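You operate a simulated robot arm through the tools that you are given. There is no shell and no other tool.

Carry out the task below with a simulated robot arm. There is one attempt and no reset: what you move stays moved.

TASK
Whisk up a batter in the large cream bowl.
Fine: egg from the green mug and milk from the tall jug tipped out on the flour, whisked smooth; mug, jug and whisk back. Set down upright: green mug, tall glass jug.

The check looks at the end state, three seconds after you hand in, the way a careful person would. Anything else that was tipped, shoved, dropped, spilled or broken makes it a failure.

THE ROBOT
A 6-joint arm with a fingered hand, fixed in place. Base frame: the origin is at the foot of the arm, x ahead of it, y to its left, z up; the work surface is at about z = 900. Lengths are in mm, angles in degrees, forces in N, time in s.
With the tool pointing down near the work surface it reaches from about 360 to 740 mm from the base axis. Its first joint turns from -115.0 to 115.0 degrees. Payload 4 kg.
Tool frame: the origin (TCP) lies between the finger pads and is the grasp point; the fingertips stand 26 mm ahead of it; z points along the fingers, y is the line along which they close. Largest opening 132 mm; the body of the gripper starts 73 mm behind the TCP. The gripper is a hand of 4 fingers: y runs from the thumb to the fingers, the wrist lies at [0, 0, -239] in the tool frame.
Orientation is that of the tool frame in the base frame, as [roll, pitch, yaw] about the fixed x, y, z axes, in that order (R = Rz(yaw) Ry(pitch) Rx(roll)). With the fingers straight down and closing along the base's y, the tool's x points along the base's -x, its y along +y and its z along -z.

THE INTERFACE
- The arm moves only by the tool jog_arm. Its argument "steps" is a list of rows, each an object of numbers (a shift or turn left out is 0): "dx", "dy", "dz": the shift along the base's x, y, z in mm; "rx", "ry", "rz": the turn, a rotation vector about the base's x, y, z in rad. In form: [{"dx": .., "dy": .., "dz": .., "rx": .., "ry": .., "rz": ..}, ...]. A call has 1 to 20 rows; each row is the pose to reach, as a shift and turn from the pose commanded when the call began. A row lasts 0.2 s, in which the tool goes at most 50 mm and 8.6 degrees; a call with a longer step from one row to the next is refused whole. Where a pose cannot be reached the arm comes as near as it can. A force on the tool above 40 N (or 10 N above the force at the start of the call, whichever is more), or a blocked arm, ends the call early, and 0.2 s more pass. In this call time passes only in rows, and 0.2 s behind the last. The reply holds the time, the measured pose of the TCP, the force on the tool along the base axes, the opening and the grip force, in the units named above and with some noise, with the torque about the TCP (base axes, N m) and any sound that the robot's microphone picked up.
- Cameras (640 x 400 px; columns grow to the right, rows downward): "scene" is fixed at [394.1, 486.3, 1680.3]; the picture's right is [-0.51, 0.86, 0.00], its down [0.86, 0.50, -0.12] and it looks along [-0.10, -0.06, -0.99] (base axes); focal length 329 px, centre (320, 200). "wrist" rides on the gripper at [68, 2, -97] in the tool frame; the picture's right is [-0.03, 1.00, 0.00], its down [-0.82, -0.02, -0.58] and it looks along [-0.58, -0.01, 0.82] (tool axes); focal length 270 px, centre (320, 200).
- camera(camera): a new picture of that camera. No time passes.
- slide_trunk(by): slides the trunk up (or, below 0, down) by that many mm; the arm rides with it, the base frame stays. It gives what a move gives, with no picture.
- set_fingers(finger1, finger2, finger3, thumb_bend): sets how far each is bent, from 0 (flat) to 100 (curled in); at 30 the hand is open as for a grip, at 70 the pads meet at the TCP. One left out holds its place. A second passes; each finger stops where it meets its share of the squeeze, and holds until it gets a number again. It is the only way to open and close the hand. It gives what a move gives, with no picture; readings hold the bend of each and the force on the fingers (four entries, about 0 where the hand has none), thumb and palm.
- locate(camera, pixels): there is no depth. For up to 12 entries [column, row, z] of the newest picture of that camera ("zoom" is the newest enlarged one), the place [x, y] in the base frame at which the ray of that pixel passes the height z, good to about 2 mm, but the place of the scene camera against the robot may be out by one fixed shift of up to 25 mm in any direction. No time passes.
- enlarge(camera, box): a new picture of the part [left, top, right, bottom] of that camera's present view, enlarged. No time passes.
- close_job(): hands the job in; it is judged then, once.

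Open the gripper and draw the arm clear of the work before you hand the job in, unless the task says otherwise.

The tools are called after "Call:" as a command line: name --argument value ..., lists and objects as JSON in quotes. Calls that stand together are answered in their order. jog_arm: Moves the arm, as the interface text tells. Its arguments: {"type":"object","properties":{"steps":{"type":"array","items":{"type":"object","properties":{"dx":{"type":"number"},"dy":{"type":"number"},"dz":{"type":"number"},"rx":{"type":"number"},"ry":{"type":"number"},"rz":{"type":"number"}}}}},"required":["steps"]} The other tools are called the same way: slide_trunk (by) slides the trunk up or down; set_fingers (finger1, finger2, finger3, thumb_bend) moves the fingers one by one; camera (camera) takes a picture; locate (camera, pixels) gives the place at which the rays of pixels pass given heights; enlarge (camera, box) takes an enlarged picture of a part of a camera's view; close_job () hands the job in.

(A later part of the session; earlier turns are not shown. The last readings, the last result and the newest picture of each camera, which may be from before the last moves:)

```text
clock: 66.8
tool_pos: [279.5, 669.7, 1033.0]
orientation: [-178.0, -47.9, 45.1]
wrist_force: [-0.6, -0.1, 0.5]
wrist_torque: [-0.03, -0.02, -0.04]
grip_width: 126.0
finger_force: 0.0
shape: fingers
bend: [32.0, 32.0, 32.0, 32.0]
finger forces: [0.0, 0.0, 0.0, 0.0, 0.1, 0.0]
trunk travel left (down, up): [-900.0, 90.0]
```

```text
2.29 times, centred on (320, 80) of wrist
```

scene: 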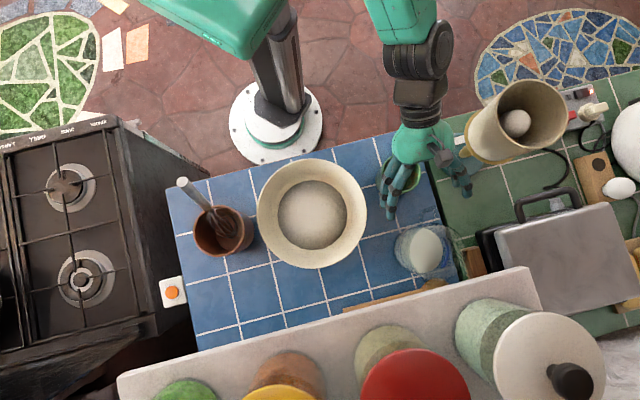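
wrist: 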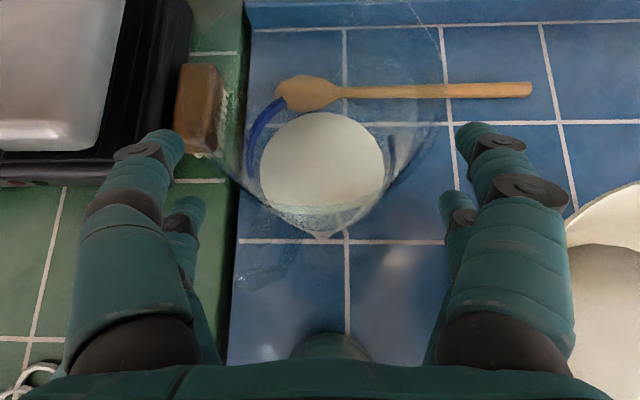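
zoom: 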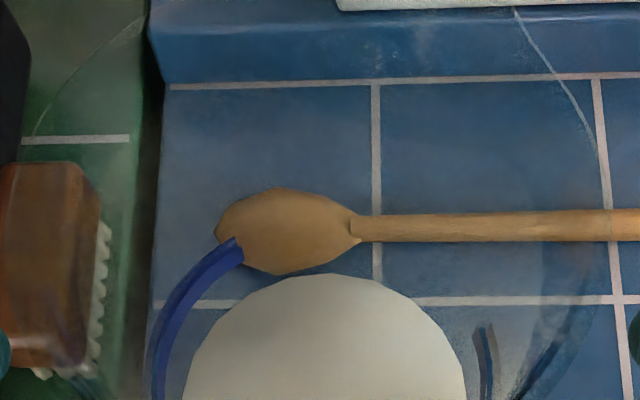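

The rim circle spans cols ≈190–442 (centre 316), so the hand is centred within ~1 mm. I advance the remaining 39 mm in small rows.

Call:
jog_arm --steps '[{"dx": 5.1, "dy": 5.3, "dz": -6.5}, {"dx": 10.2, "dy": 10.5, "dz": -13}, {"dx": 15.4, "dy": 15.8, "dz": -19.5}, {"dx": 20.5, "dy": 21, "dz": -26}]'

Call:
camera --camera "wrist"

Call:
enlarge --camera "scene" --box '[370, 130, 490, 290]'

```text
clock: 67.8
tool_pos: [299.7, 689.1, 1011.2]
orientation: [-177.8, -48.2, 45.1]
wrist_force: [-7.1, -0.9, 14.7]
wrist_torque: [-0.22, 0.77, -0.02]
grip_width: 126.9
finger_force: 7.3
shape: fingers
bend: [32.0, 32.0, 32.0, 32.0]
finger forces: [0.0, 0.1, 12.3, 0.0, 1.4, 0.0]
trunk travel left (down, up): [-900.0, 90.0]
```

```text
taken
```

wrist: 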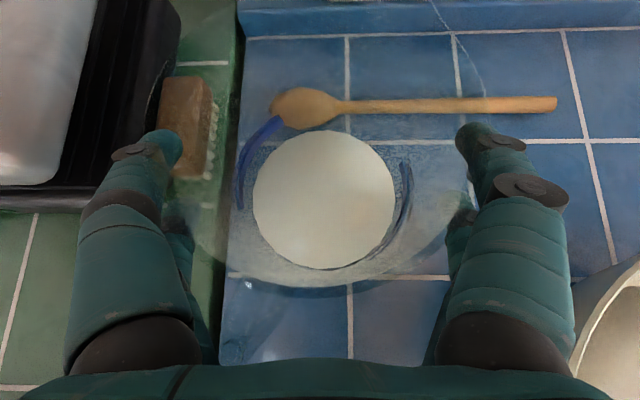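

```text
2.50 times, centred on (430, 210) of scene
```

zoom: 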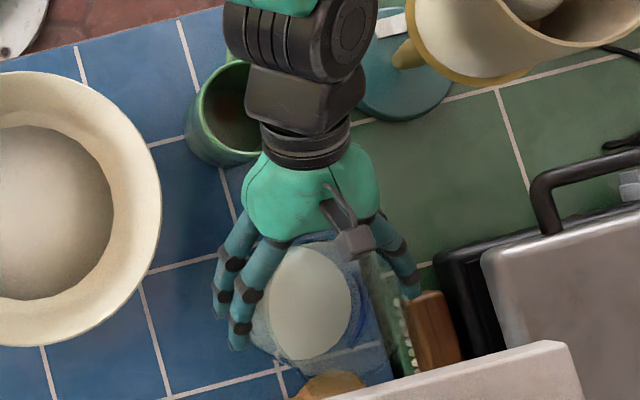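

Finger3 (lower left) is pressing something (12 N, pushing up and back) — most likely the jug's handle. I back off along the axis right away.

Call:
jog_arm --steps '[{"dx": -5.1, "dy": -5.5, "dz": 8}, {"dx": -10.2, "dy": -11, "dz": 16}, {"dx": -15, "dy": -16.5, "dz": 23}]'

Call:
camera --camera "wrist"

Call:
camera --camera "scene"

```text
clock: 68.6
tool_pos: [287.1, 671.3, 1031.5]
orientation: [-178.0, -48.0, 45.1]
wrist_force: [0.2, -0.2, 0.3]
wrist_torque: [-0.02, 0.0, -0.01]
grip_width: 126.3
finger_force: 0.1
shape: fingers
bend: [32.0, 32.0, 32.0, 32.0]
finger forces: [0.0, 0.0, 0.0, 0.0, 0.0, 0.0]
trunk travel left (down, up): [-900.0, 90.0]
```

```text
taken
```

wrist: 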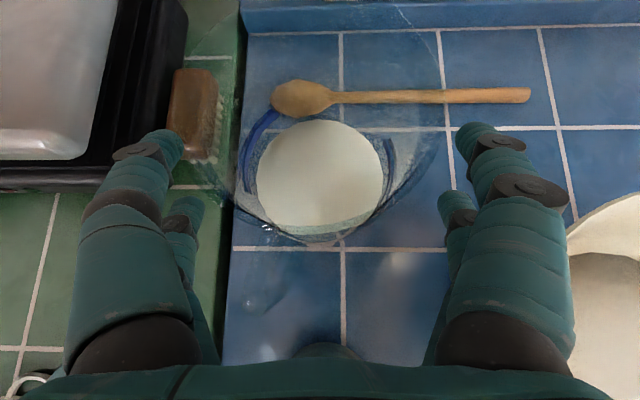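

```text
taken
```

scene: 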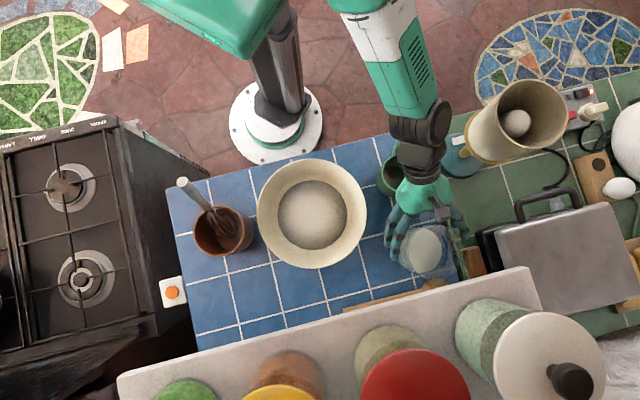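

Free again; the jug still stands (milk at scene (424,250)). I zoom into the wrist view to see the handle relative to finger3.

Call:
enlarge --camera "wrist" --box '[170, 170, 410, 350]'

Call:
enlarge --camera "scene" --box '[380, 170, 490, 290]'

```text
2.22 times, centred on (290, 260) of wrist
```

zoom: 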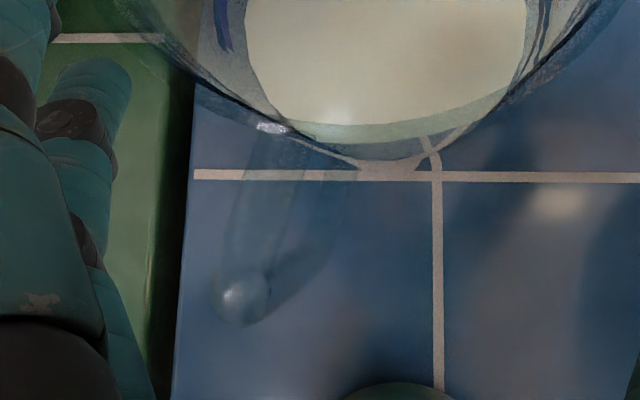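

```text
3.33 times, centred on (435, 230) of scene
```

zoom: 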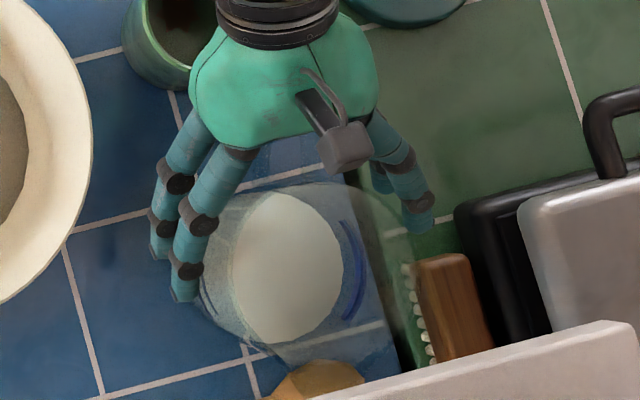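

I can see the glass handle: its outer top corner at px ≈(254,304). Locate it and the rim features now.

Call:
locate --camera "wrist" --pixels '[[254, 304, 1031], [254, 304, 1020], [254, 304, 1040], [272, 230, 1045], [185, 285, 1000], [204, 215, 1000], [196, 210, 980], [188, 148, 1000]]'

Call:
enlarge --camera "wrist" --box '[120, 120, 320, 330]'

```text
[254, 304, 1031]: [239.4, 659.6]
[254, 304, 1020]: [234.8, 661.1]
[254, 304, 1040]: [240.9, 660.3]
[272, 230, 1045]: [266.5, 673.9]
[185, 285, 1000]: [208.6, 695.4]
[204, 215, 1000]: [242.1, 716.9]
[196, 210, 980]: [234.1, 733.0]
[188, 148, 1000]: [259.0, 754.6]
```

```text
1.90 times, centred on (220, 225) of wrist
```

zoom: 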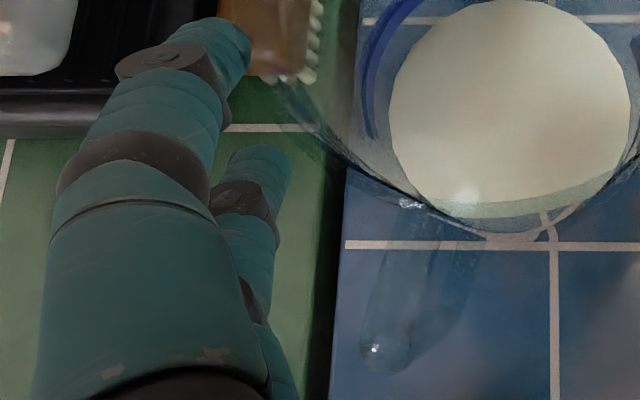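

The contact was with the top corner of the glass handle: (239,660,1031), i.e. at 210° from the jug axis. I back off higher, yaw to 41° so the handle lies between the fingers, and will grip ~10 mm higher (z≈1020).

Call:
jog_arm --steps '[{"dx": -7, "dy": -4, "dz": 12, "rz": -0.03}, {"dx": -13, "dy": -6, "dz": 22, "rz": -0.07}, {"dx": -18.5, "dy": -8.5, "dz": 30, "rz": -0.122}]'

Call:
camera --camera "wrist"

Call:
enlarge --camera "wrist" --box '[160, 20, 460, 300]'

Call:
camera --camera "scene"

```text
clock: 69.4
tool_pos: [266.3, 664.0, 1061.1]
orientation: [-178.1, -48.0, 38.1]
wrist_force: [0.5, 0.1, -0.2]
wrist_torque: [-0.01, 0.03, -0.01]
grip_width: 126.5
finger_force: 0.0
shape: fingers
bend: [32.0, 32.0, 32.0, 32.0]
finger forces: [0.1, 0.0, 0.1, 0.0, 0.1, 0.0]
trunk travel left (down, up): [-900.0, 90.0]
```

```text
taken
```

wrist: 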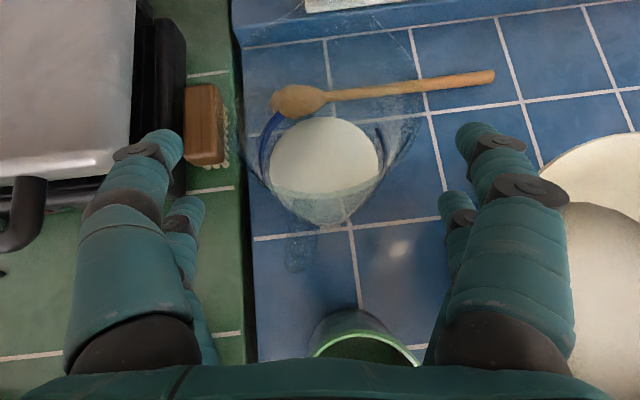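

```text
1.43 times, centred on (310, 160) of wrist
```

zoom: 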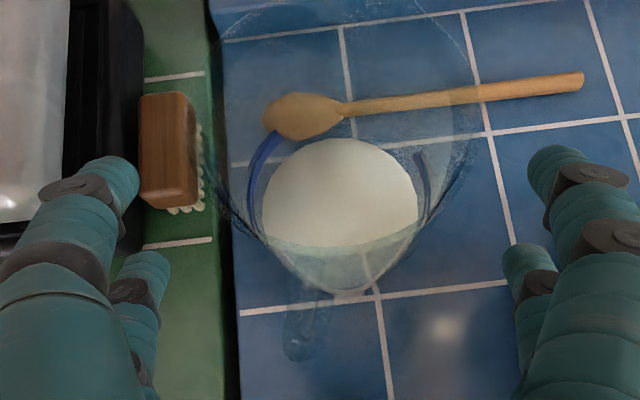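

```text
taken
```

scene: 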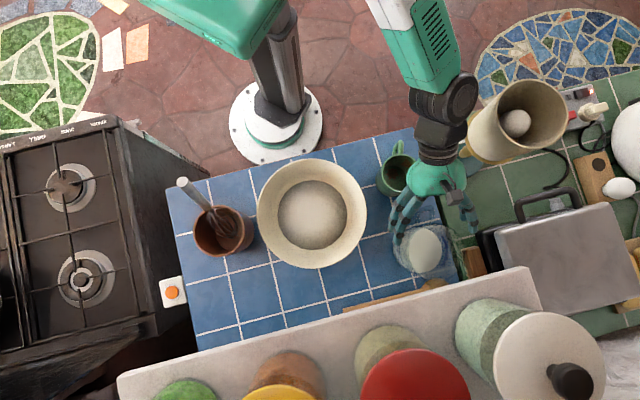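

Now the handle (≈(292,262)) hangs between the fingers and the rim circle (cols ≈228–423) is centred. I advance 52 mm carefully.

Call:
jog_arm --steps '[{"dx": 8, "dy": 6.6, "dz": -9.4}, {"dx": 16, "dy": 13.2, "dz": -18.8}, {"dx": 23, "dy": 19, "dz": -27}, {"dx": 29.5, "dy": 24, "dz": -34.5}]'

Call:
camera --camera "wrist"

```text
clock: 70.4
tool_pos: [297.1, 688.3, 1026.6]
orientation: [-178.0, -48.0, 38.0]
wrist_force: [0.6, 0.1, 0.5]
wrist_torque: [0.01, 0.0, 0.03]
grip_width: 126.4
finger_force: 0.0
shape: fingers
bend: [32.0, 32.0, 32.0, 32.0]
finger forces: [0.1, 0.0, 0.0, 0.1, 0.0, 0.0]
trunk travel left (down, up): [-900.0, 90.0]
```

```text
taken
```

wrist: 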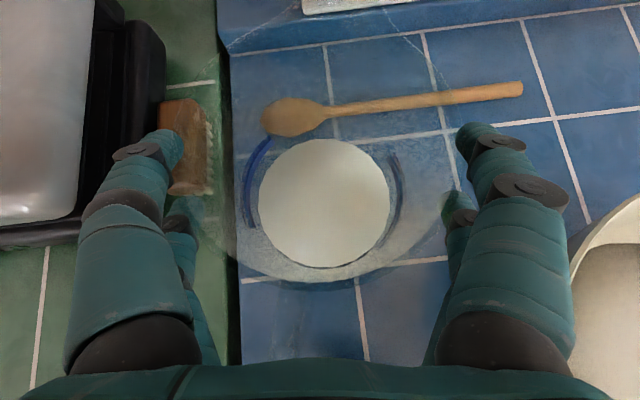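

No contact. I advance the last ~9 mm.

Call:
jog_arm --steps '[{"dx": 2.4, "dy": 2, "dz": -3}, {"dx": 4.8, "dy": 4, "dz": -6}]'

Call:
enlarge --camera "wrist" --box '[140, 20, 500, 370]'

Call:
enlarge --camera "scene" --box '[370, 150, 490, 290]'

```text
clock: 71.0
tool_pos: [301.3, 693.9, 1020.4]
orientation: [-178.1, -48.0, 38.0]
wrist_force: [-0.2, -0.2, 0.3]
wrist_torque: [0.01, 0.02, -0.01]
grip_width: 126.9
finger_force: 0.6
shape: fingers
bend: [32.0, 32.0, 32.0, 32.0]
finger forces: [0.4, 0.0, 0.0, 0.0, 0.0, 0.0]
trunk travel left (down, up): [-900.0, 90.0]
```

```text
1.14 times, centred on (320, 195) of wrist
```

zoom: 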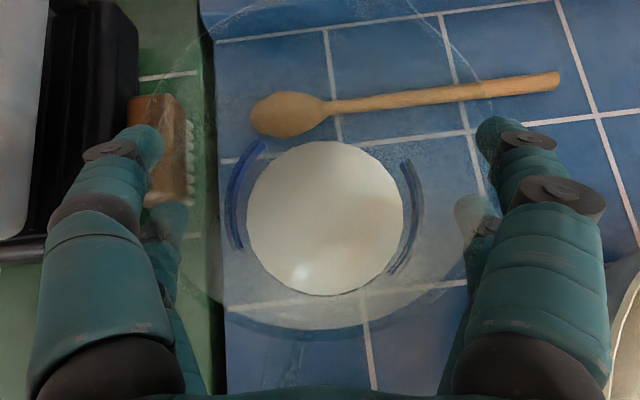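

```text
2.86 times, centred on (430, 220) of scene
```

zoom: 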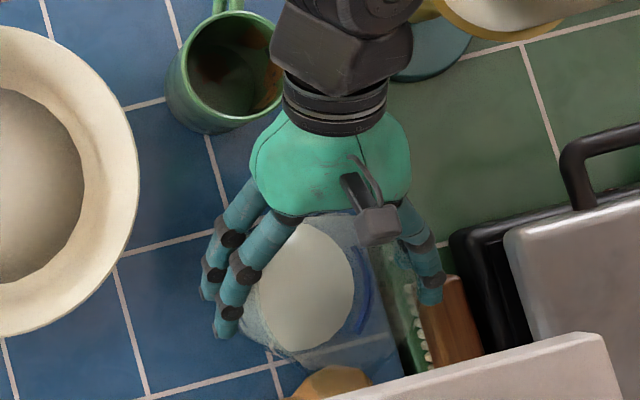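

Centred with the rim circle around the fingers and no contact. I close in two stages: first to just touching.

Call:
set_fingers --finger1 39 --finger2 39 --finger3 39 --thumb_bend 39

Call:
set_fingers --finger1 70 --finger2 70 --finger3 70 --thumb_bend 70

Call:
camera --camera "wrist"

Call:
enlarge --camera "scene" --box '[370, 150, 490, 290]'

```text
clock: 72.0
tool_pos: [300.5, 693.8, 1021.5]
orientation: [-178.1, -48.0, 38.1]
wrist_force: [-0.2, -1.1, 0.7]
wrist_torque: [-0.09, -0.11, -0.04]
grip_width: 115.1
finger_force: 7.1
shape: fingers
bend: [36.0, 37.0, 39.0, 38.0]
finger forces: [5.7, 1.5, 0.1, 0.0, 6.6, 0.0]
trunk travel left (down, up): [-900.0, 90.0]
```

```text
clock: 73.0
tool_pos: [301.8, 694.8, 1019.8]
orientation: [-178.0, -48.0, 38.2]
wrist_force: [-0.2, 1.2, 0.3]
wrist_torque: [0.22, 0.35, -0.02]
grip_width: 108.2
finger_force: 36.1
shape: fingers
bend: [54.0, 34.0, 45.0, 57.0]
finger forces: [22.0, 13.0, 7.4, 0.0, 28.5, 0.1]
trunk travel left (down, up): [-900.0, 90.0]
```

```text
taken
```

wrist: 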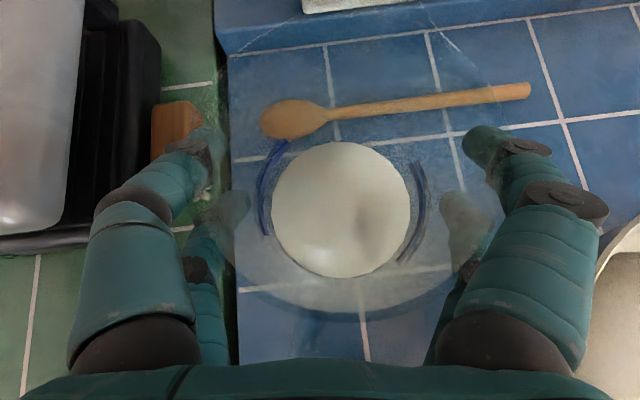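

```text
2.86 times, centred on (430, 220) of scene
```

zoom: 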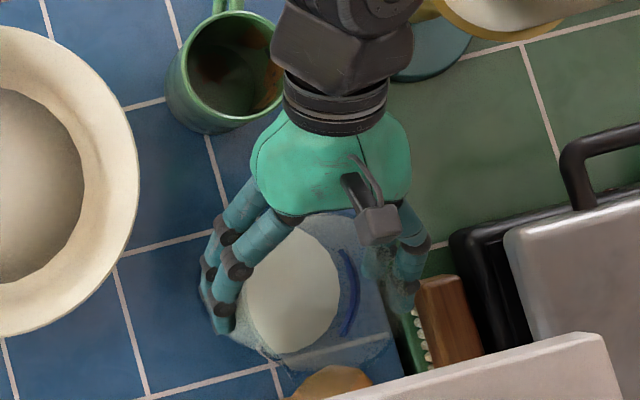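

Grip is at 36 N; the jug slid ~12 mm to the right on the counter while closing (to be compensated on return). I lift slowly 50 mm and check.

Call:
jog_arm --steps '[{"dz": 4}, {"dz": 9}, {"dz": 15}, {"dz": 22}, {"dz": 30}, {"dz": 39}, {"dz": 50}]'

Call:
camera --camera "wrist"

Call:
enlarge --camera "scene" --box '[370, 150, 490, 290]'

```text
clock: 74.6
tool_pos: [300.6, 693.5, 1072.1]
orientation: [-178.1, -47.9, 38.2]
wrist_force: [0.7, 0.0, -6.6]
wrist_torque: [0.03, 0.06, 0.0]
grip_width: 108.1
finger_force: 35.7
shape: fingers
bend: [54.0, 33.0, 45.0, 57.0]
finger forces: [22.6, 13.6, 7.2, 0.0, 28.0, 0.1]
trunk travel left (down, up): [-900.0, 90.0]
```

```text
taken
```

wrist: 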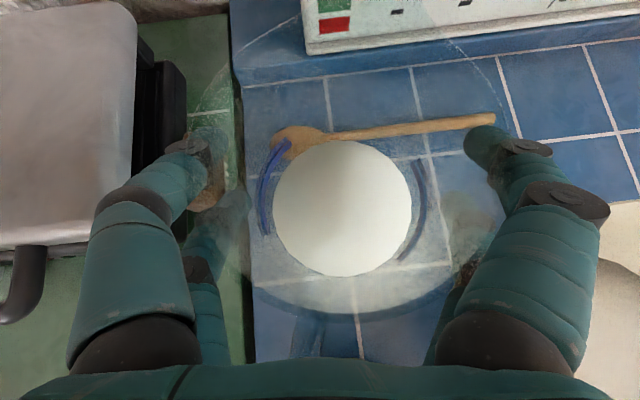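

```text
2.86 times, centred on (430, 220) of scene
```

zoom: 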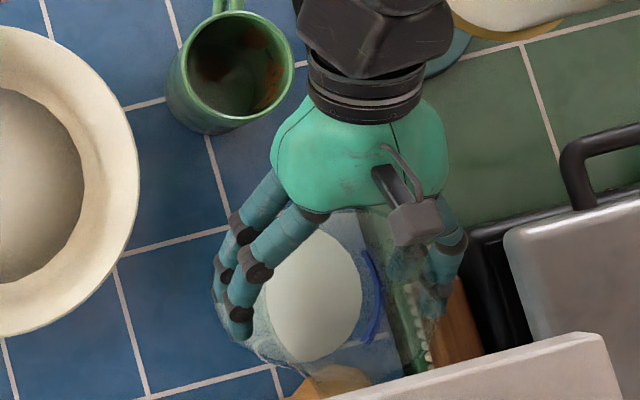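

The jug lifts cleanly (≈0.67 kg), rigid in the hand. I carry it upright: first up and back from the shelf, then over the bowl at bottom height ≈1030 while yawing from 41° to 20°.

Call:
jog_arm --steps '[{"dx": -4, "dy": -5, "dz": 8}, {"dx": -9, "dy": -11, "dz": 20}, {"dx": -14, "dy": -19, "dz": 35}, {"dx": -18, "dy": -29, "dz": 51}, {"dx": -20, "dy": -42, "dz": 66}, {"dx": -20, "dy": -58, "dz": 76, "rz": -0.015}, {"dx": -18, "dy": -76, "dz": 80, "rz": -0.04}, {"dx": -14, "dy": -95, "dz": 80, "rz": -0.07}, {"dx": -9, "dy": -115, "dz": 80, "rz": -0.1}, {"dx": -3, "dy": -136, "dz": 80, "rz": -0.135}, {"dx": 4, "dy": -157, "dz": 80, "rz": -0.17}, {"dx": 11, "dy": -178, "dz": 80, "rz": -0.205}, {"dx": 18, "dy": -199, "dz": 80, "rz": -0.24}, {"dx": 25, "dy": -219, "dz": 80, "rz": -0.275}, {"dx": 32, "dy": -237, "dz": 80, "rz": -0.31}, {"dx": 38, "dy": -251, "dz": 80, "rz": -0.34}, {"dx": 42, "dy": -261, "dz": 80, "rz": -0.36}, {"dx": 44, "dy": -266, "dz": 80, "rz": -0.366}]'

Call:
camera --camera "wrist"

Call:
camera --camera "scene"

```text
clock: 78.4
tool_pos: [346.8, 426.5, 1151.4]
orientation: [-178.0, -48.1, 17.1]
wrist_force: [0.2, 0.2, -5.7]
wrist_torque: [0.04, 0.05, -0.03]
grip_width: 108.0
finger_force: 35.3
shape: fingers
bend: [54.0, 33.0, 45.0, 57.0]
finger forces: [22.0, 13.7, 7.2, 0.0, 27.5, 0.0]
trunk travel left (down, up): [-900.0, 90.0]
```

```text
taken
```

wrist: 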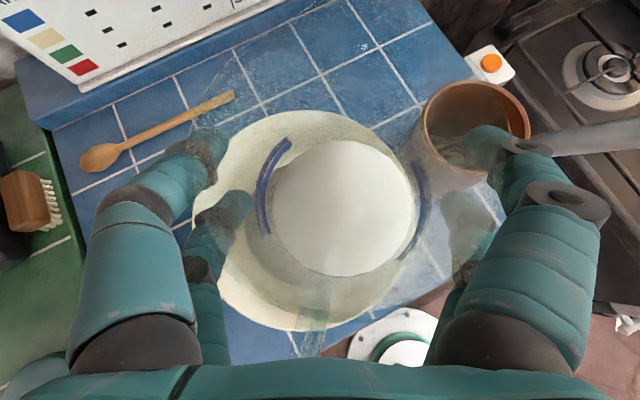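

```text
taken
```

scene: 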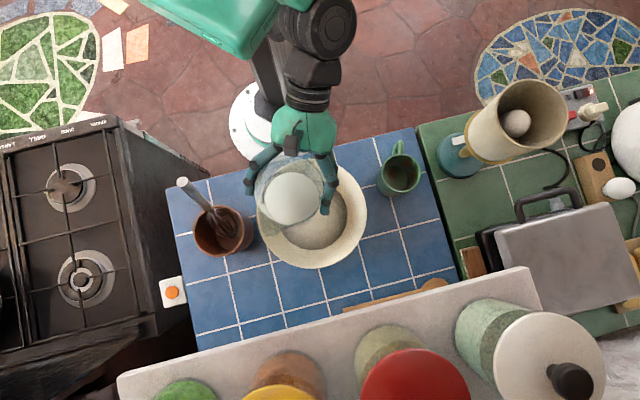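

Jug is over the bowl, upright. I start tipping it toward +y (forward-left of the hand, away from thumb and handle), first to 40°, checking reach.

Call:
jog_arm --steps '[{"rx": -0.06, "ry": 0.0053}, {"rx": -0.16, "ry": 0.0141}, {"rx": -0.27, "ry": 0.0238}, {"rx": -0.39, "ry": 0.0343}, {"rx": -0.51, "ry": 0.0449}, {"rx": -0.62, "ry": 0.0546}, {"rx": -0.7, "ry": 0.0616}]'

Call:
camera --camera "scene"

Call:
camera --camera "wrist"

```text
clock: 80.0
tool_pos: [346.8, 426.5, 1150.8]
orientation: [141.0, -23.7, 42.3]
wrist_force: [-0.8, -0.1, -5.3]
wrist_torque: [0.26, 0.05, 0.0]
grip_width: 107.8
finger_force: 34.9
shape: fingers
bend: [54.0, 33.0, 45.0, 57.0]
finger forces: [21.3, 12.7, 7.6, 0.0, 28.3, 0.0]
trunk travel left (down, up): [-900.0, 90.0]
```

```text
taken
```

scene: 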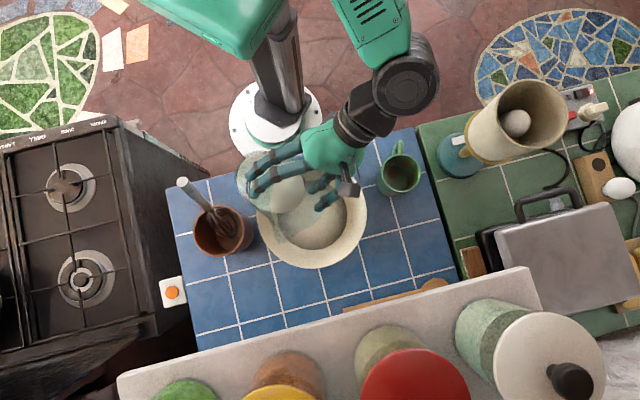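

```text
taken
```

wrist: 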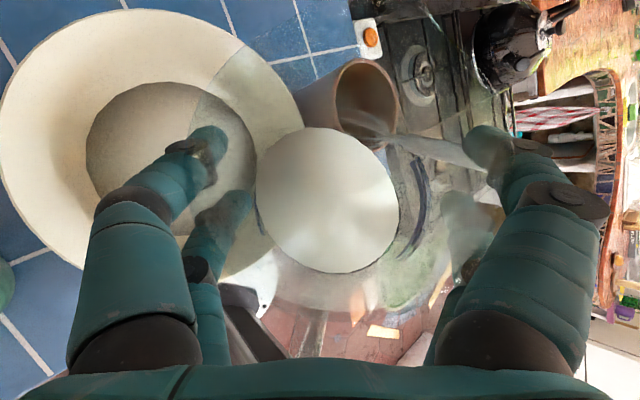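

Fine so far (≈40°). I continue to ≈62° more slowly.

Call:
jog_arm --steps '[{"rx": -0.08, "ry": 0.007}, {"rx": -0.16, "ry": 0.0141}, {"rx": -0.24, "ry": 0.0211}, {"rx": -0.31, "ry": 0.0273}, {"rx": -0.37, "ry": 0.0326}]'

Call:
camera --camera "scene"

Call:
camera --camera "wrist"

```text
clock: 81.2
tool_pos: [346.9, 427.0, 1152.3]
orientation: [126.7, -7.5, 46.3]
wrist_force: [0.1, 0.4, -5.8]
wrist_torque: [0.31, 0.03, -0.01]
grip_width: 107.8
finger_force: 34.2
shape: fingers
bend: [54.0, 33.0, 45.0, 57.0]
finger forces: [21.0, 12.1, 7.7, 0.1, 28.6, 0.0]
trunk travel left (down, up): [-900.0, 90.0]
```

```text
taken
```

scene: 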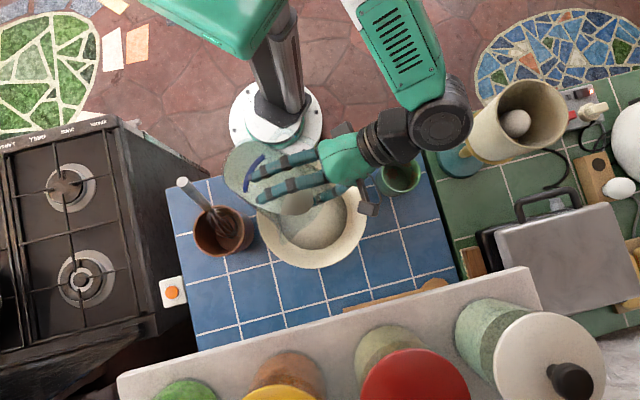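

```text
taken
```

wrist: 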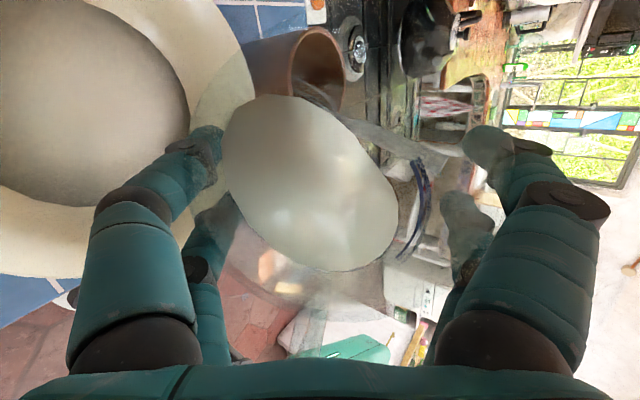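

≈61°: the milk surface nears the lip (left edge ≈(215,150)). I continue slowly, 2.5°/row.

Call:
jog_arm --steps '[{"rx": -0.045, "ry": 0.004}, {"rx": -0.09, "ry": 0.0079}, {"rx": -0.135, "ry": 0.0119}, {"rx": -0.18, "ry": 0.0158}]'

Call:
camera --camera "scene"

Call:
camera --camera "wrist"

```text
clock: 82.2
tool_pos: [347.0, 427.8, 1150.9]
orientation: [120.3, 0.5, 46.8]
wrist_force: [0.2, 0.7, -5.2]
wrist_torque: [0.29, 0.05, 0.0]
grip_width: 107.6
finger_force: 34.1
shape: fingers
bend: [54.0, 33.0, 45.0, 57.0]
finger forces: [21.0, 12.1, 7.7, 0.0, 28.4, 0.0]
trunk travel left (down, up): [-900.0, 90.0]
```

```text
taken
```

scene: 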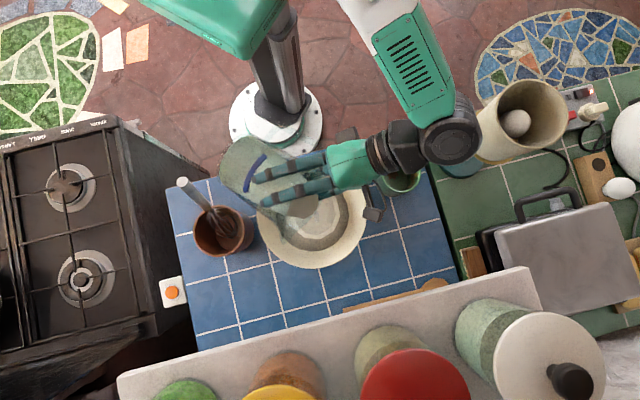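

```text
taken
```

wrist: 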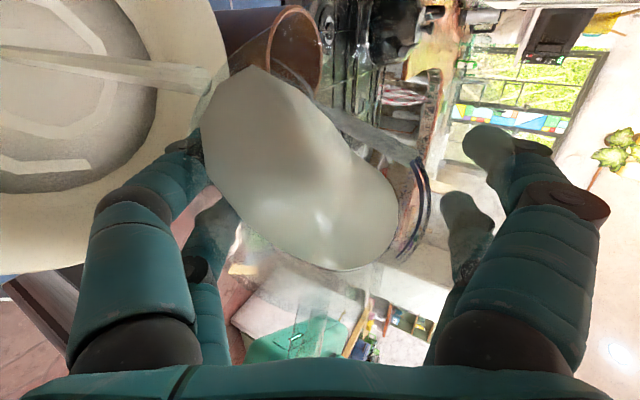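

Milk has begun to pour (stream at (215,85) → bowl). I zoom the scene to verify where it lands.

Call:
enlarge --camera "scene" --box '[220, 130, 380, 280]'

```text
2.67 times, centred on (300, 205) of scene
```

zoom: 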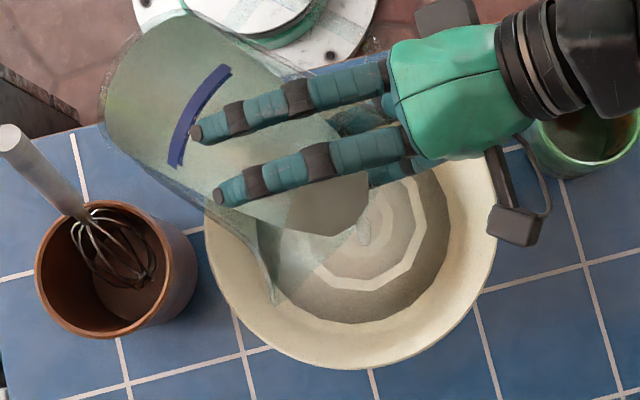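

The stream lands near the bowl's centre. I keep tipping slowly.

Call:
jog_arm --steps '[{"rx": -0.03, "ry": 0.0026}, {"rx": -0.06, "ry": 0.0053}, {"rx": -0.09, "ry": 0.0079}, {"rx": -0.12, "ry": 0.0106}, {"rx": -0.15, "ry": 0.0132}, {"rx": -0.18, "ry": 0.0158}, {"rx": -0.21, "ry": 0.0185}]'

Call:
enlarge --camera "scene" --box '[220, 130, 380, 280]'

Call:
camera --camera "wrist"

```text
clock: 83.8
tool_pos: [346.8, 425.1, 1151.2]
orientation: [112.7, 10.0, 46.0]
wrist_force: [0.2, 0.2, -3.3]
wrist_torque: [0.21, -0.03, 0.01]
grip_width: 108.2
finger_force: 34.5
shape: fingers
bend: [54.0, 33.0, 45.0, 57.0]
finger forces: [21.2, 12.5, 7.4, 0.1, 27.9, 0.0]
trunk travel left (down, up): [-900.0, 90.0]
```

```text
2.67 times, centred on (300, 205) of scene
```

zoom: 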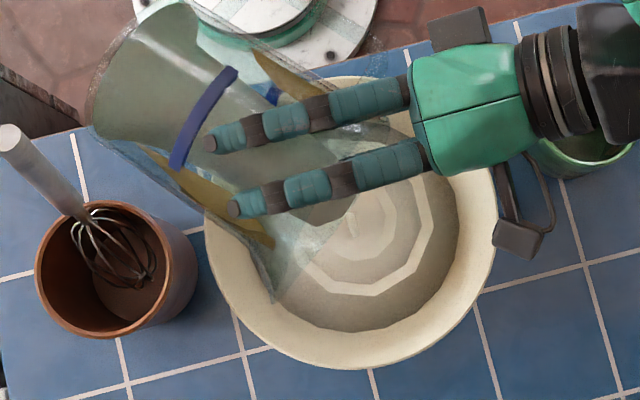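

```text
taken
```

wrist: 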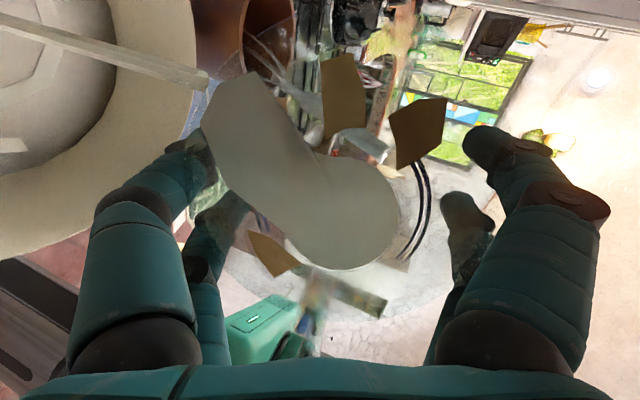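

Pouring well (wrist load falling). I continue to ≈112° slowly and hold.

Call:
jog_arm --steps '[{"rx": -0.035, "ry": 0.0031}, {"rx": -0.07, "ry": 0.0062}, {"rx": -0.105, "ry": 0.0092}, {"rx": -0.14, "ry": 0.0123}, {"rx": -0.18, "ry": 0.0158}, {"rx": -0.22, "ry": 0.0194}, {"rx": -0.26, "ry": 0.0229}, {"rx": -0.3, "ry": 0.0264}]'

Call:
enlarge --camera "scene" --box '[220, 130, 380, 280]'

Call:
camera --camera "wrist"

Call:
camera --camera "scene"

```text
clock: 85.6
tool_pos: [345.3, 424.2, 1151.2]
orientation: [101.0, 23.1, 42.6]
wrist_force: [-0.1, -0.2, -1.7]
wrist_torque: [0.16, 0.02, -0.01]
grip_width: 107.9
finger_force: 34.7
shape: fingers
bend: [54.0, 33.0, 45.0, 57.0]
finger forces: [21.1, 12.6, 7.3, 0.0, 27.6, 0.0]
trunk travel left (down, up): [-900.0, 90.0]
```

```text
2.67 times, centred on (300, 205) of scene
```

zoom: 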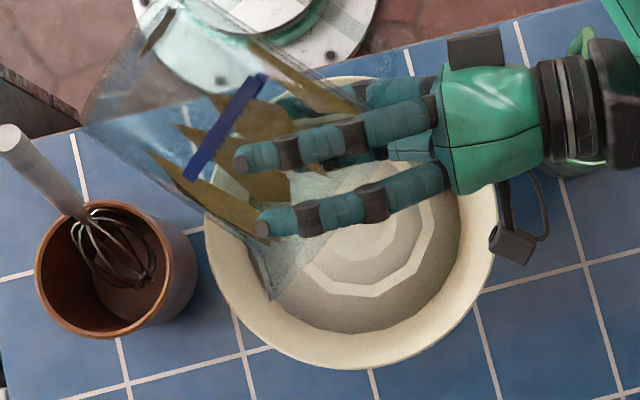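

```text
taken
```

wrist: 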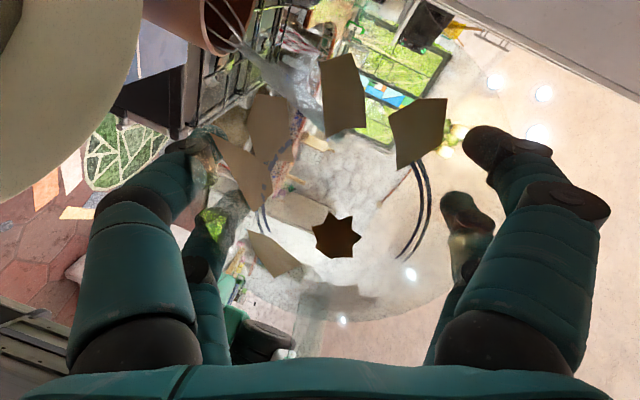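

```text
taken
```

scene: 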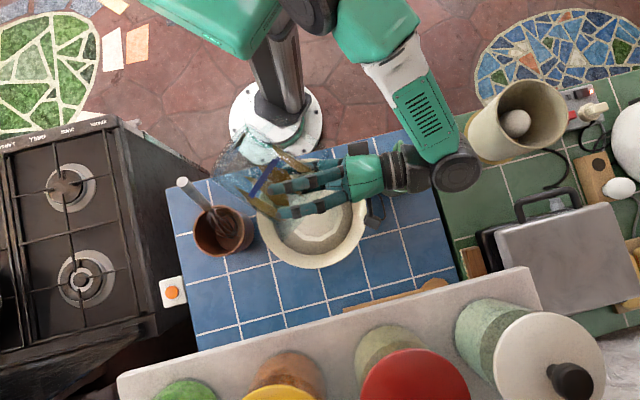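

The jug appears empty (only smears remain). I hold a moment slightly further for drips.

Call:
jog_arm --steps '[{"rx": -0.05, "ry": 0.0044}, {"rx": -0.1, "ry": 0.0088}, {"rx": -0.1, "ry": 0.0088}, {"rx": -0.1, "ry": 0.0088}, {"rx": -0.1, "ry": 0.0088}, {"rx": -0.1, "ry": 0.0088}]'

Call:
enlarge --camera "scene" --box '[220, 130, 380, 280]'

Call:
enlarge --camera "wrist" --box '[140, 20, 500, 330]'

```text
clock: 87.0
tool_pos: [347.1, 421.3, 1148.4]
orientation: [96.8, 27.3, 41.0]
wrist_force: [-0.8, 0.3, -2.5]
wrist_torque: [0.18, -0.02, 0.04]
grip_width: 108.0
finger_force: 34.5
shape: fingers
bend: [54.0, 33.0, 45.0, 57.0]
finger forces: [21.2, 12.6, 7.2, 0.1, 27.5, 0.1]
out of reach, approached as far as the arm can: row 2, 3, 4, 5, 6
trunk travel left (down, up): [-900.0, 90.0]
```

```text
2.67 times, centred on (300, 205) of scene
```

zoom: 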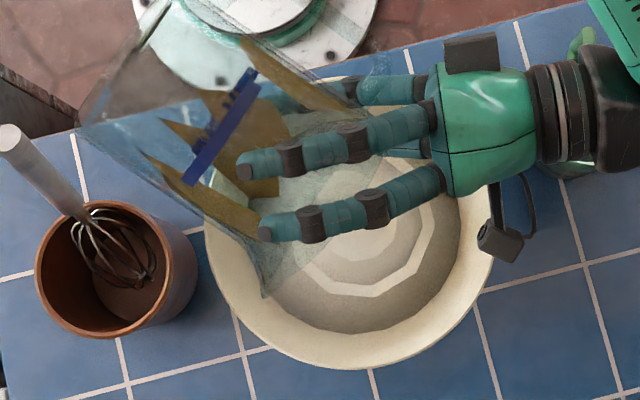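

```text
1.29 times, centred on (320, 175) of wrist
```

zoom: 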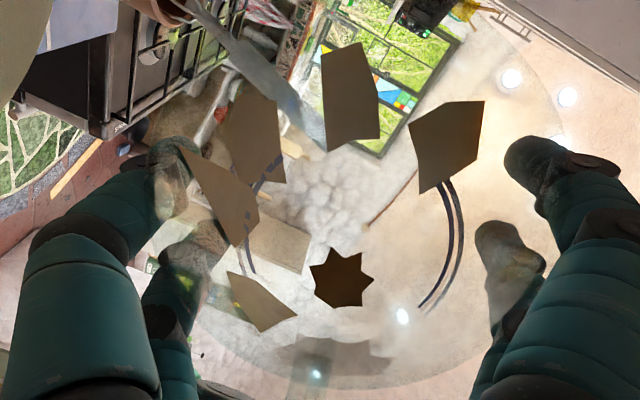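

Jug is empty. The reach limit was just touched, so I computed the exact return rotation (1.867 rad) to upright. I tilt it back above the bowl.

Call:
jog_arm --steps '[{"dx": 0, "dy": 1, "dz": 0.5, "rx": 0.0797, "ry": -0.007}, {"dx": 0, "dy": 2, "dz": 1, "rx": 0.199, "ry": -0.0175}, {"dx": 0, "dy": 3, "dz": 1.5, "rx": 0.329, "ry": -0.0288}, {"dx": 0, "dy": 4, "dz": 2, "rx": 0.468, "ry": -0.0411}, {"dx": 0, "dy": 5, "dz": 2.5, "rx": 0.608, "ry": -0.0533}, {"dx": 0, "dy": 5.5, "dz": 2.5, "rx": 0.747, "ry": -0.0656}, {"dx": 0, "dy": 5.5, "dz": 2.5, "rx": 0.887, "ry": -0.0778}, {"dx": 0, "dy": 5.5, "dz": 2.5, "rx": 1.026, "ry": -0.09}, {"dx": 0, "dy": 5.5, "dz": 2.5, "rx": 1.166, "ry": -0.1023}, {"dx": 0, "dy": 5.5, "dz": 2.5, "rx": 1.305, "ry": -0.1145}, {"dx": 0, "dy": 5.5, "dz": 2.5, "rx": 1.444, "ry": -0.1267}, {"dx": 0, "dy": 5.5, "dz": 2.5, "rx": 1.584, "ry": -0.139}, {"dx": 0, "dy": 5.5, "dz": 2.5, "rx": 1.713, "ry": -0.1503}, {"dx": 0, "dy": 5.5, "dz": 2.5, "rx": 1.813, "ry": -0.1591}, {"dx": 0, "dy": 5.5, "dz": 2.5, "rx": 1.86, "ry": -0.1632}]'

Call:
camera --camera "wrist"

Call:
camera --camera "scene"

```text
clock: 90.2
tool_pos: [346.4, 428.4, 1151.7]
orientation: [-177.9, -48.1, 17.1]
wrist_force: [-0.7, -0.5, -3.2]
wrist_torque: [0.02, 0.02, 0.0]
grip_width: 108.1
finger_force: 34.4
shape: fingers
bend: [54.0, 33.0, 45.0, 57.0]
finger forces: [21.3, 13.6, 7.2, 0.0, 26.3, 0.1]
trunk travel left (down, up): [-900.0, 90.0]
```

```text
taken
```

wrist: 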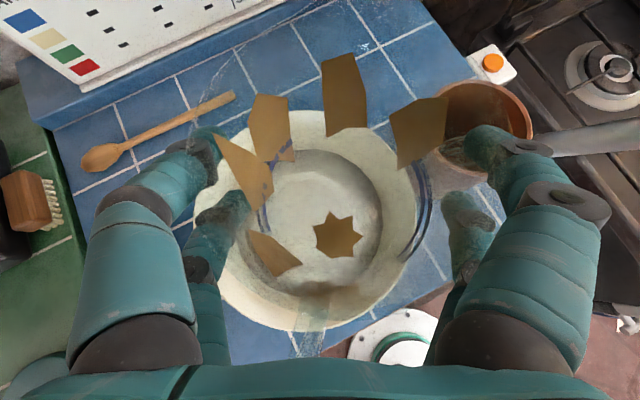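

```text
taken
```

scene: 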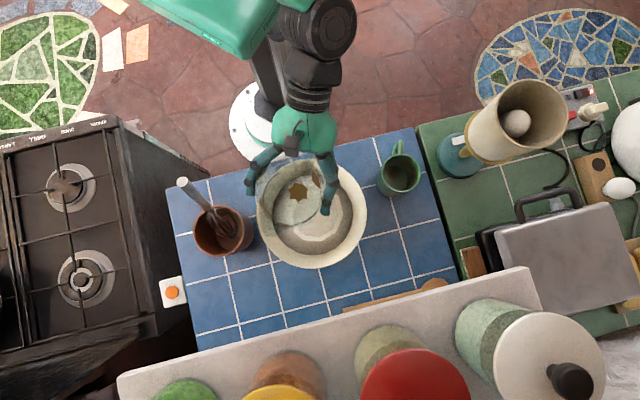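

Jug is upright and empty. I carry it back along the reverse path, with a correction (−7,+11.5) mm for the slide during gripping, stopping ~29 mm above the counter.

Call:
jog_arm --steps '[{"dx": -3, "dy": 8, "rz": 0.01}, {"dx": -9, "dy": 24, "rz": 0.03}, {"dx": -16, "dy": 44, "rz": 0.065}, {"dx": -23, "dy": 66, "rz": 0.1}, {"dx": -30, "dy": 89, "rz": 0.135}, {"dx": -37, "dy": 112, "rz": 0.17}, {"dx": -44, "dy": 135, "rz": 0.205}, {"dx": -51, "dy": 158, "rz": 0.24}, {"dx": -57, "dy": 180, "rz": 0.275}, {"dx": -63, "dy": 200, "rz": 0.31}, {"dx": -68, "dy": 218, "rz": 0.335}, {"dx": -73, "dy": 234, "rz": 0.355}, {"dx": -76, "dy": 246, "dz": -6, "rz": 0.366}, {"dx": -77, "dy": 252, "dz": -18, "rz": 0.366}, {"dx": -76, "dy": 254, "dz": -34, "rz": 0.366}, {"dx": -73, "dy": 257, "dz": -50, "rz": 0.366}, {"dx": -68, "dy": 262, "dz": -66, "rz": 0.366}, {"dx": -62, "dy": 268, "dz": -80, "rz": 0.366}, {"dx": -56, "dy": 274, "dz": -92, "rz": 0.366}, {"dx": -52, "dy": 278, "dz": -102, "rz": 0.366}]'

Call:
camera --camera "wrist"

Call:
camera --camera "scene"

Call:
enlarge --camera "scene" --box '[370, 150, 490, 290]'

```text
clock: 94.4
tool_pos: [294.9, 705.2, 1050.2]
orientation: [-178.0, -48.0, 38.0]
wrist_force: [0.1, -0.1, -2.7]
wrist_torque: [0.01, 0.01, -0.02]
grip_width: 107.7
finger_force: 34.1
shape: fingers
bend: [54.0, 32.0, 45.0, 57.0]
finger forces: [20.7, 13.5, 7.0, 0.1, 26.0, 0.0]
trunk travel left (down, up): [-900.0, 90.0]
```

```text
taken
```

wrist: 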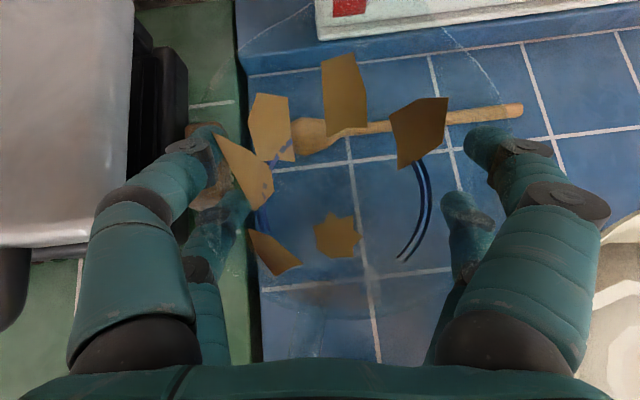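

```text
taken
```

scene: 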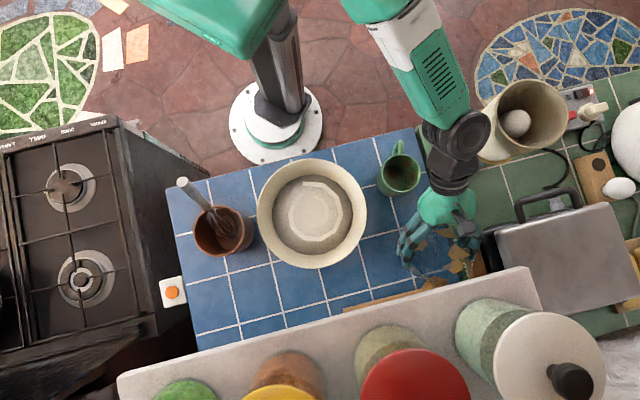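

```text
2.86 times, centred on (430, 220) of scene
```

zoom: 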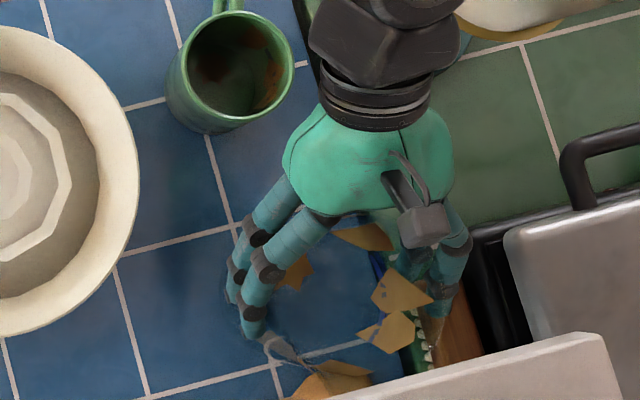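

No contact anywhere; the jug is ~29 mm above its spot. I lower it gently.

Call:
jog_arm --steps '[{"dz": -9}, {"dz": -18}, {"dz": -24}, {"dz": -27}]'

```text
clock: 95.4
tool_pos: [294.2, 704.5, 1022.6]
orientation: [-178.0, -47.8, 38.2]
wrist_force: [0.2, 0.4, -3.2]
wrist_torque: [0.01, 0.0, -0.01]
grip_width: 107.6
finger_force: 33.5
shape: fingers
bend: [54.0, 32.0, 45.0, 57.0]
finger forces: [20.7, 13.6, 7.1, 0.1, 25.9, 0.0]
trunk travel left (down, up): [-900.0, 90.0]
```

Still hanging (−3.2 N). I lower in 0.7 mm steps until it touches.

Call:
jog_arm --steps '[{"dz": -0.7}, {"dz": -1.4}, {"dz": -2.0}]'

```text
clock: 96.2
tool_pos: [293.4, 705.7, 1020.4]
orientation: [-178.1, -47.9, 38.0]
wrist_force: [0.6, 0.6, -0.9]
wrist_torque: [0.0, 0.04, 0.0]
grip_width: 107.8
finger_force: 33.7
shape: fingers
bend: [54.0, 32.0, 46.0, 57.0]
finger forces: [20.8, 13.6, 7.1, 0.0, 25.8, 0.0]
trunk travel left (down, up): [-900.0, 90.0]
```

Call:
jog_arm --steps '[{"dz": -0.6}]'

Call:
camera --camera "scene"

Call:
enlarge --camera "wrist" --box '[140, 20, 500, 370]'

```text
clock: 96.6
tool_pos: [293.5, 705.9, 1019.9]
orientation: [-178.0, -48.0, 38.1]
wrist_force: [-0.7, 1.0, 0.2]
wrist_torque: [0.05, 0.1, -0.01]
grip_width: 107.6
finger_force: 33.7
shape: fingers
bend: [54.0, 32.0, 46.0, 57.0]
finger forces: [20.8, 13.4, 7.3, 0.0, 25.6, 0.0]
trunk travel left (down, up): [-900.0, 90.0]
```

```text
taken
```

scene: 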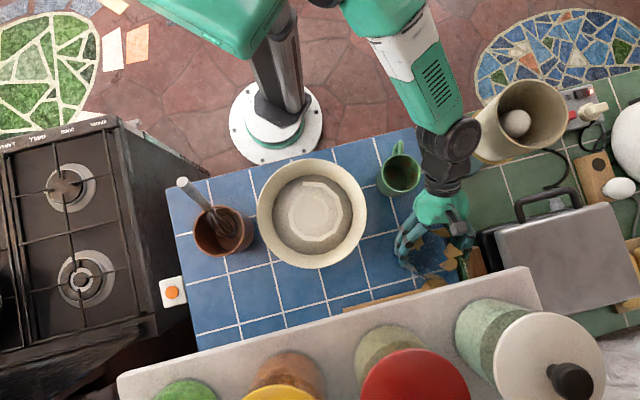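

```text
1.14 times, centred on (320, 195) of wrist
```

zoom: 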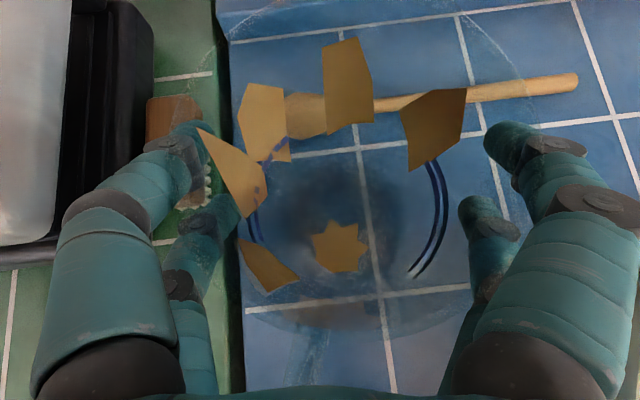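

The counter now carries the jug (wrist force ≈0). I open: right fingers fully, left ones moderately (the jug sits right of the hand centre).

Call:
set_fingers --finger1 28 --finger2 28 --finger3 38 --thumb_bend 38

Call:
camera --camera "wrist"

Call:
enlarge --camera "scene" --box '[370, 150, 490, 290]'

```text
clock: 97.6
tool_pos: [294.2, 703.8, 1020.1]
orientation: [-178.0, -48.0, 38.2]
wrist_force: [-1.0, 0.2, 0.7]
wrist_torque: [0.03, -0.04, -0.04]
grip_width: 122.3
finger_force: 0.7
shape: fingers
bend: [28.0, 28.0, 38.0, 38.0]
finger forces: [0.1, 0.0, 0.0, 0.1, 0.6, 0.0]
trunk travel left (down, up): [-900.0, 90.0]
```

```text
taken
```

wrist: 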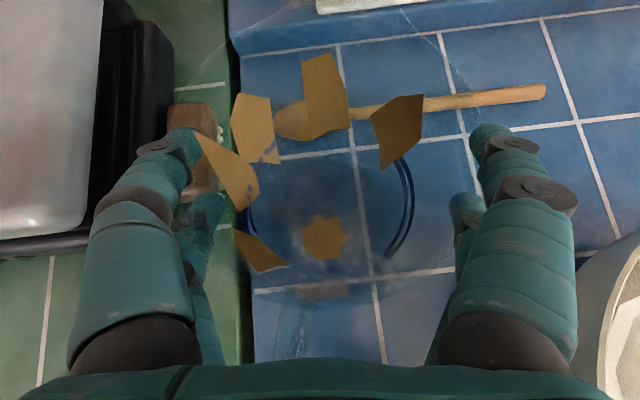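

```text
2.86 times, centred on (430, 220) of scene
```

zoom: 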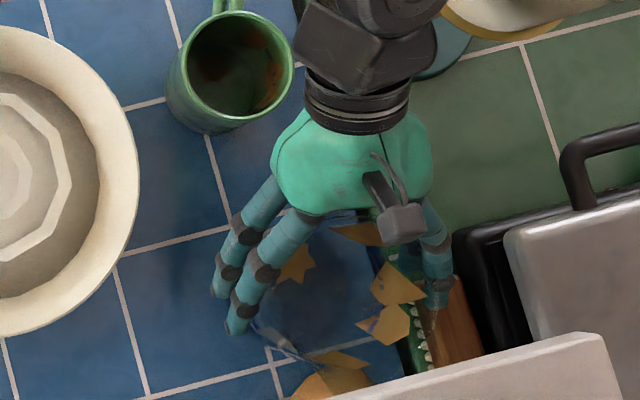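

The thumb still shows a light touch (0.6 N). I check where the jug stands now: its base patch (star) at wrist px (323,238) / scene px (422,242).

Call:
locate --camera "wrist" --pixels '[[323, 238, 905], [245, 250, 905], [235, 300, 900]]'

Call:
locate --camera "scene" --pixels '[[422, 241.7, 905], [449, 236, 900], [455, 262, 900]]'

Call:
enlarge --camera "wrist" --box '[140, 20, 500, 370]'

```text
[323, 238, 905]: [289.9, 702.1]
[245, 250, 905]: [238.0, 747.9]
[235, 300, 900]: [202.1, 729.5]
```

```text
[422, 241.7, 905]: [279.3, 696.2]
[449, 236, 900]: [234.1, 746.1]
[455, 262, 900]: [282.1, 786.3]
```

```text
1.14 times, centred on (320, 195) of wrist
```

zoom: 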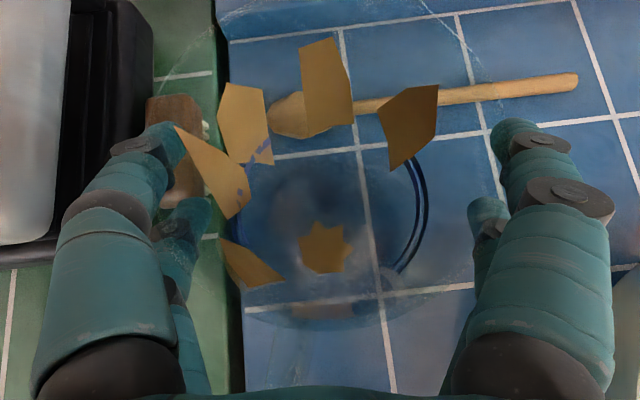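

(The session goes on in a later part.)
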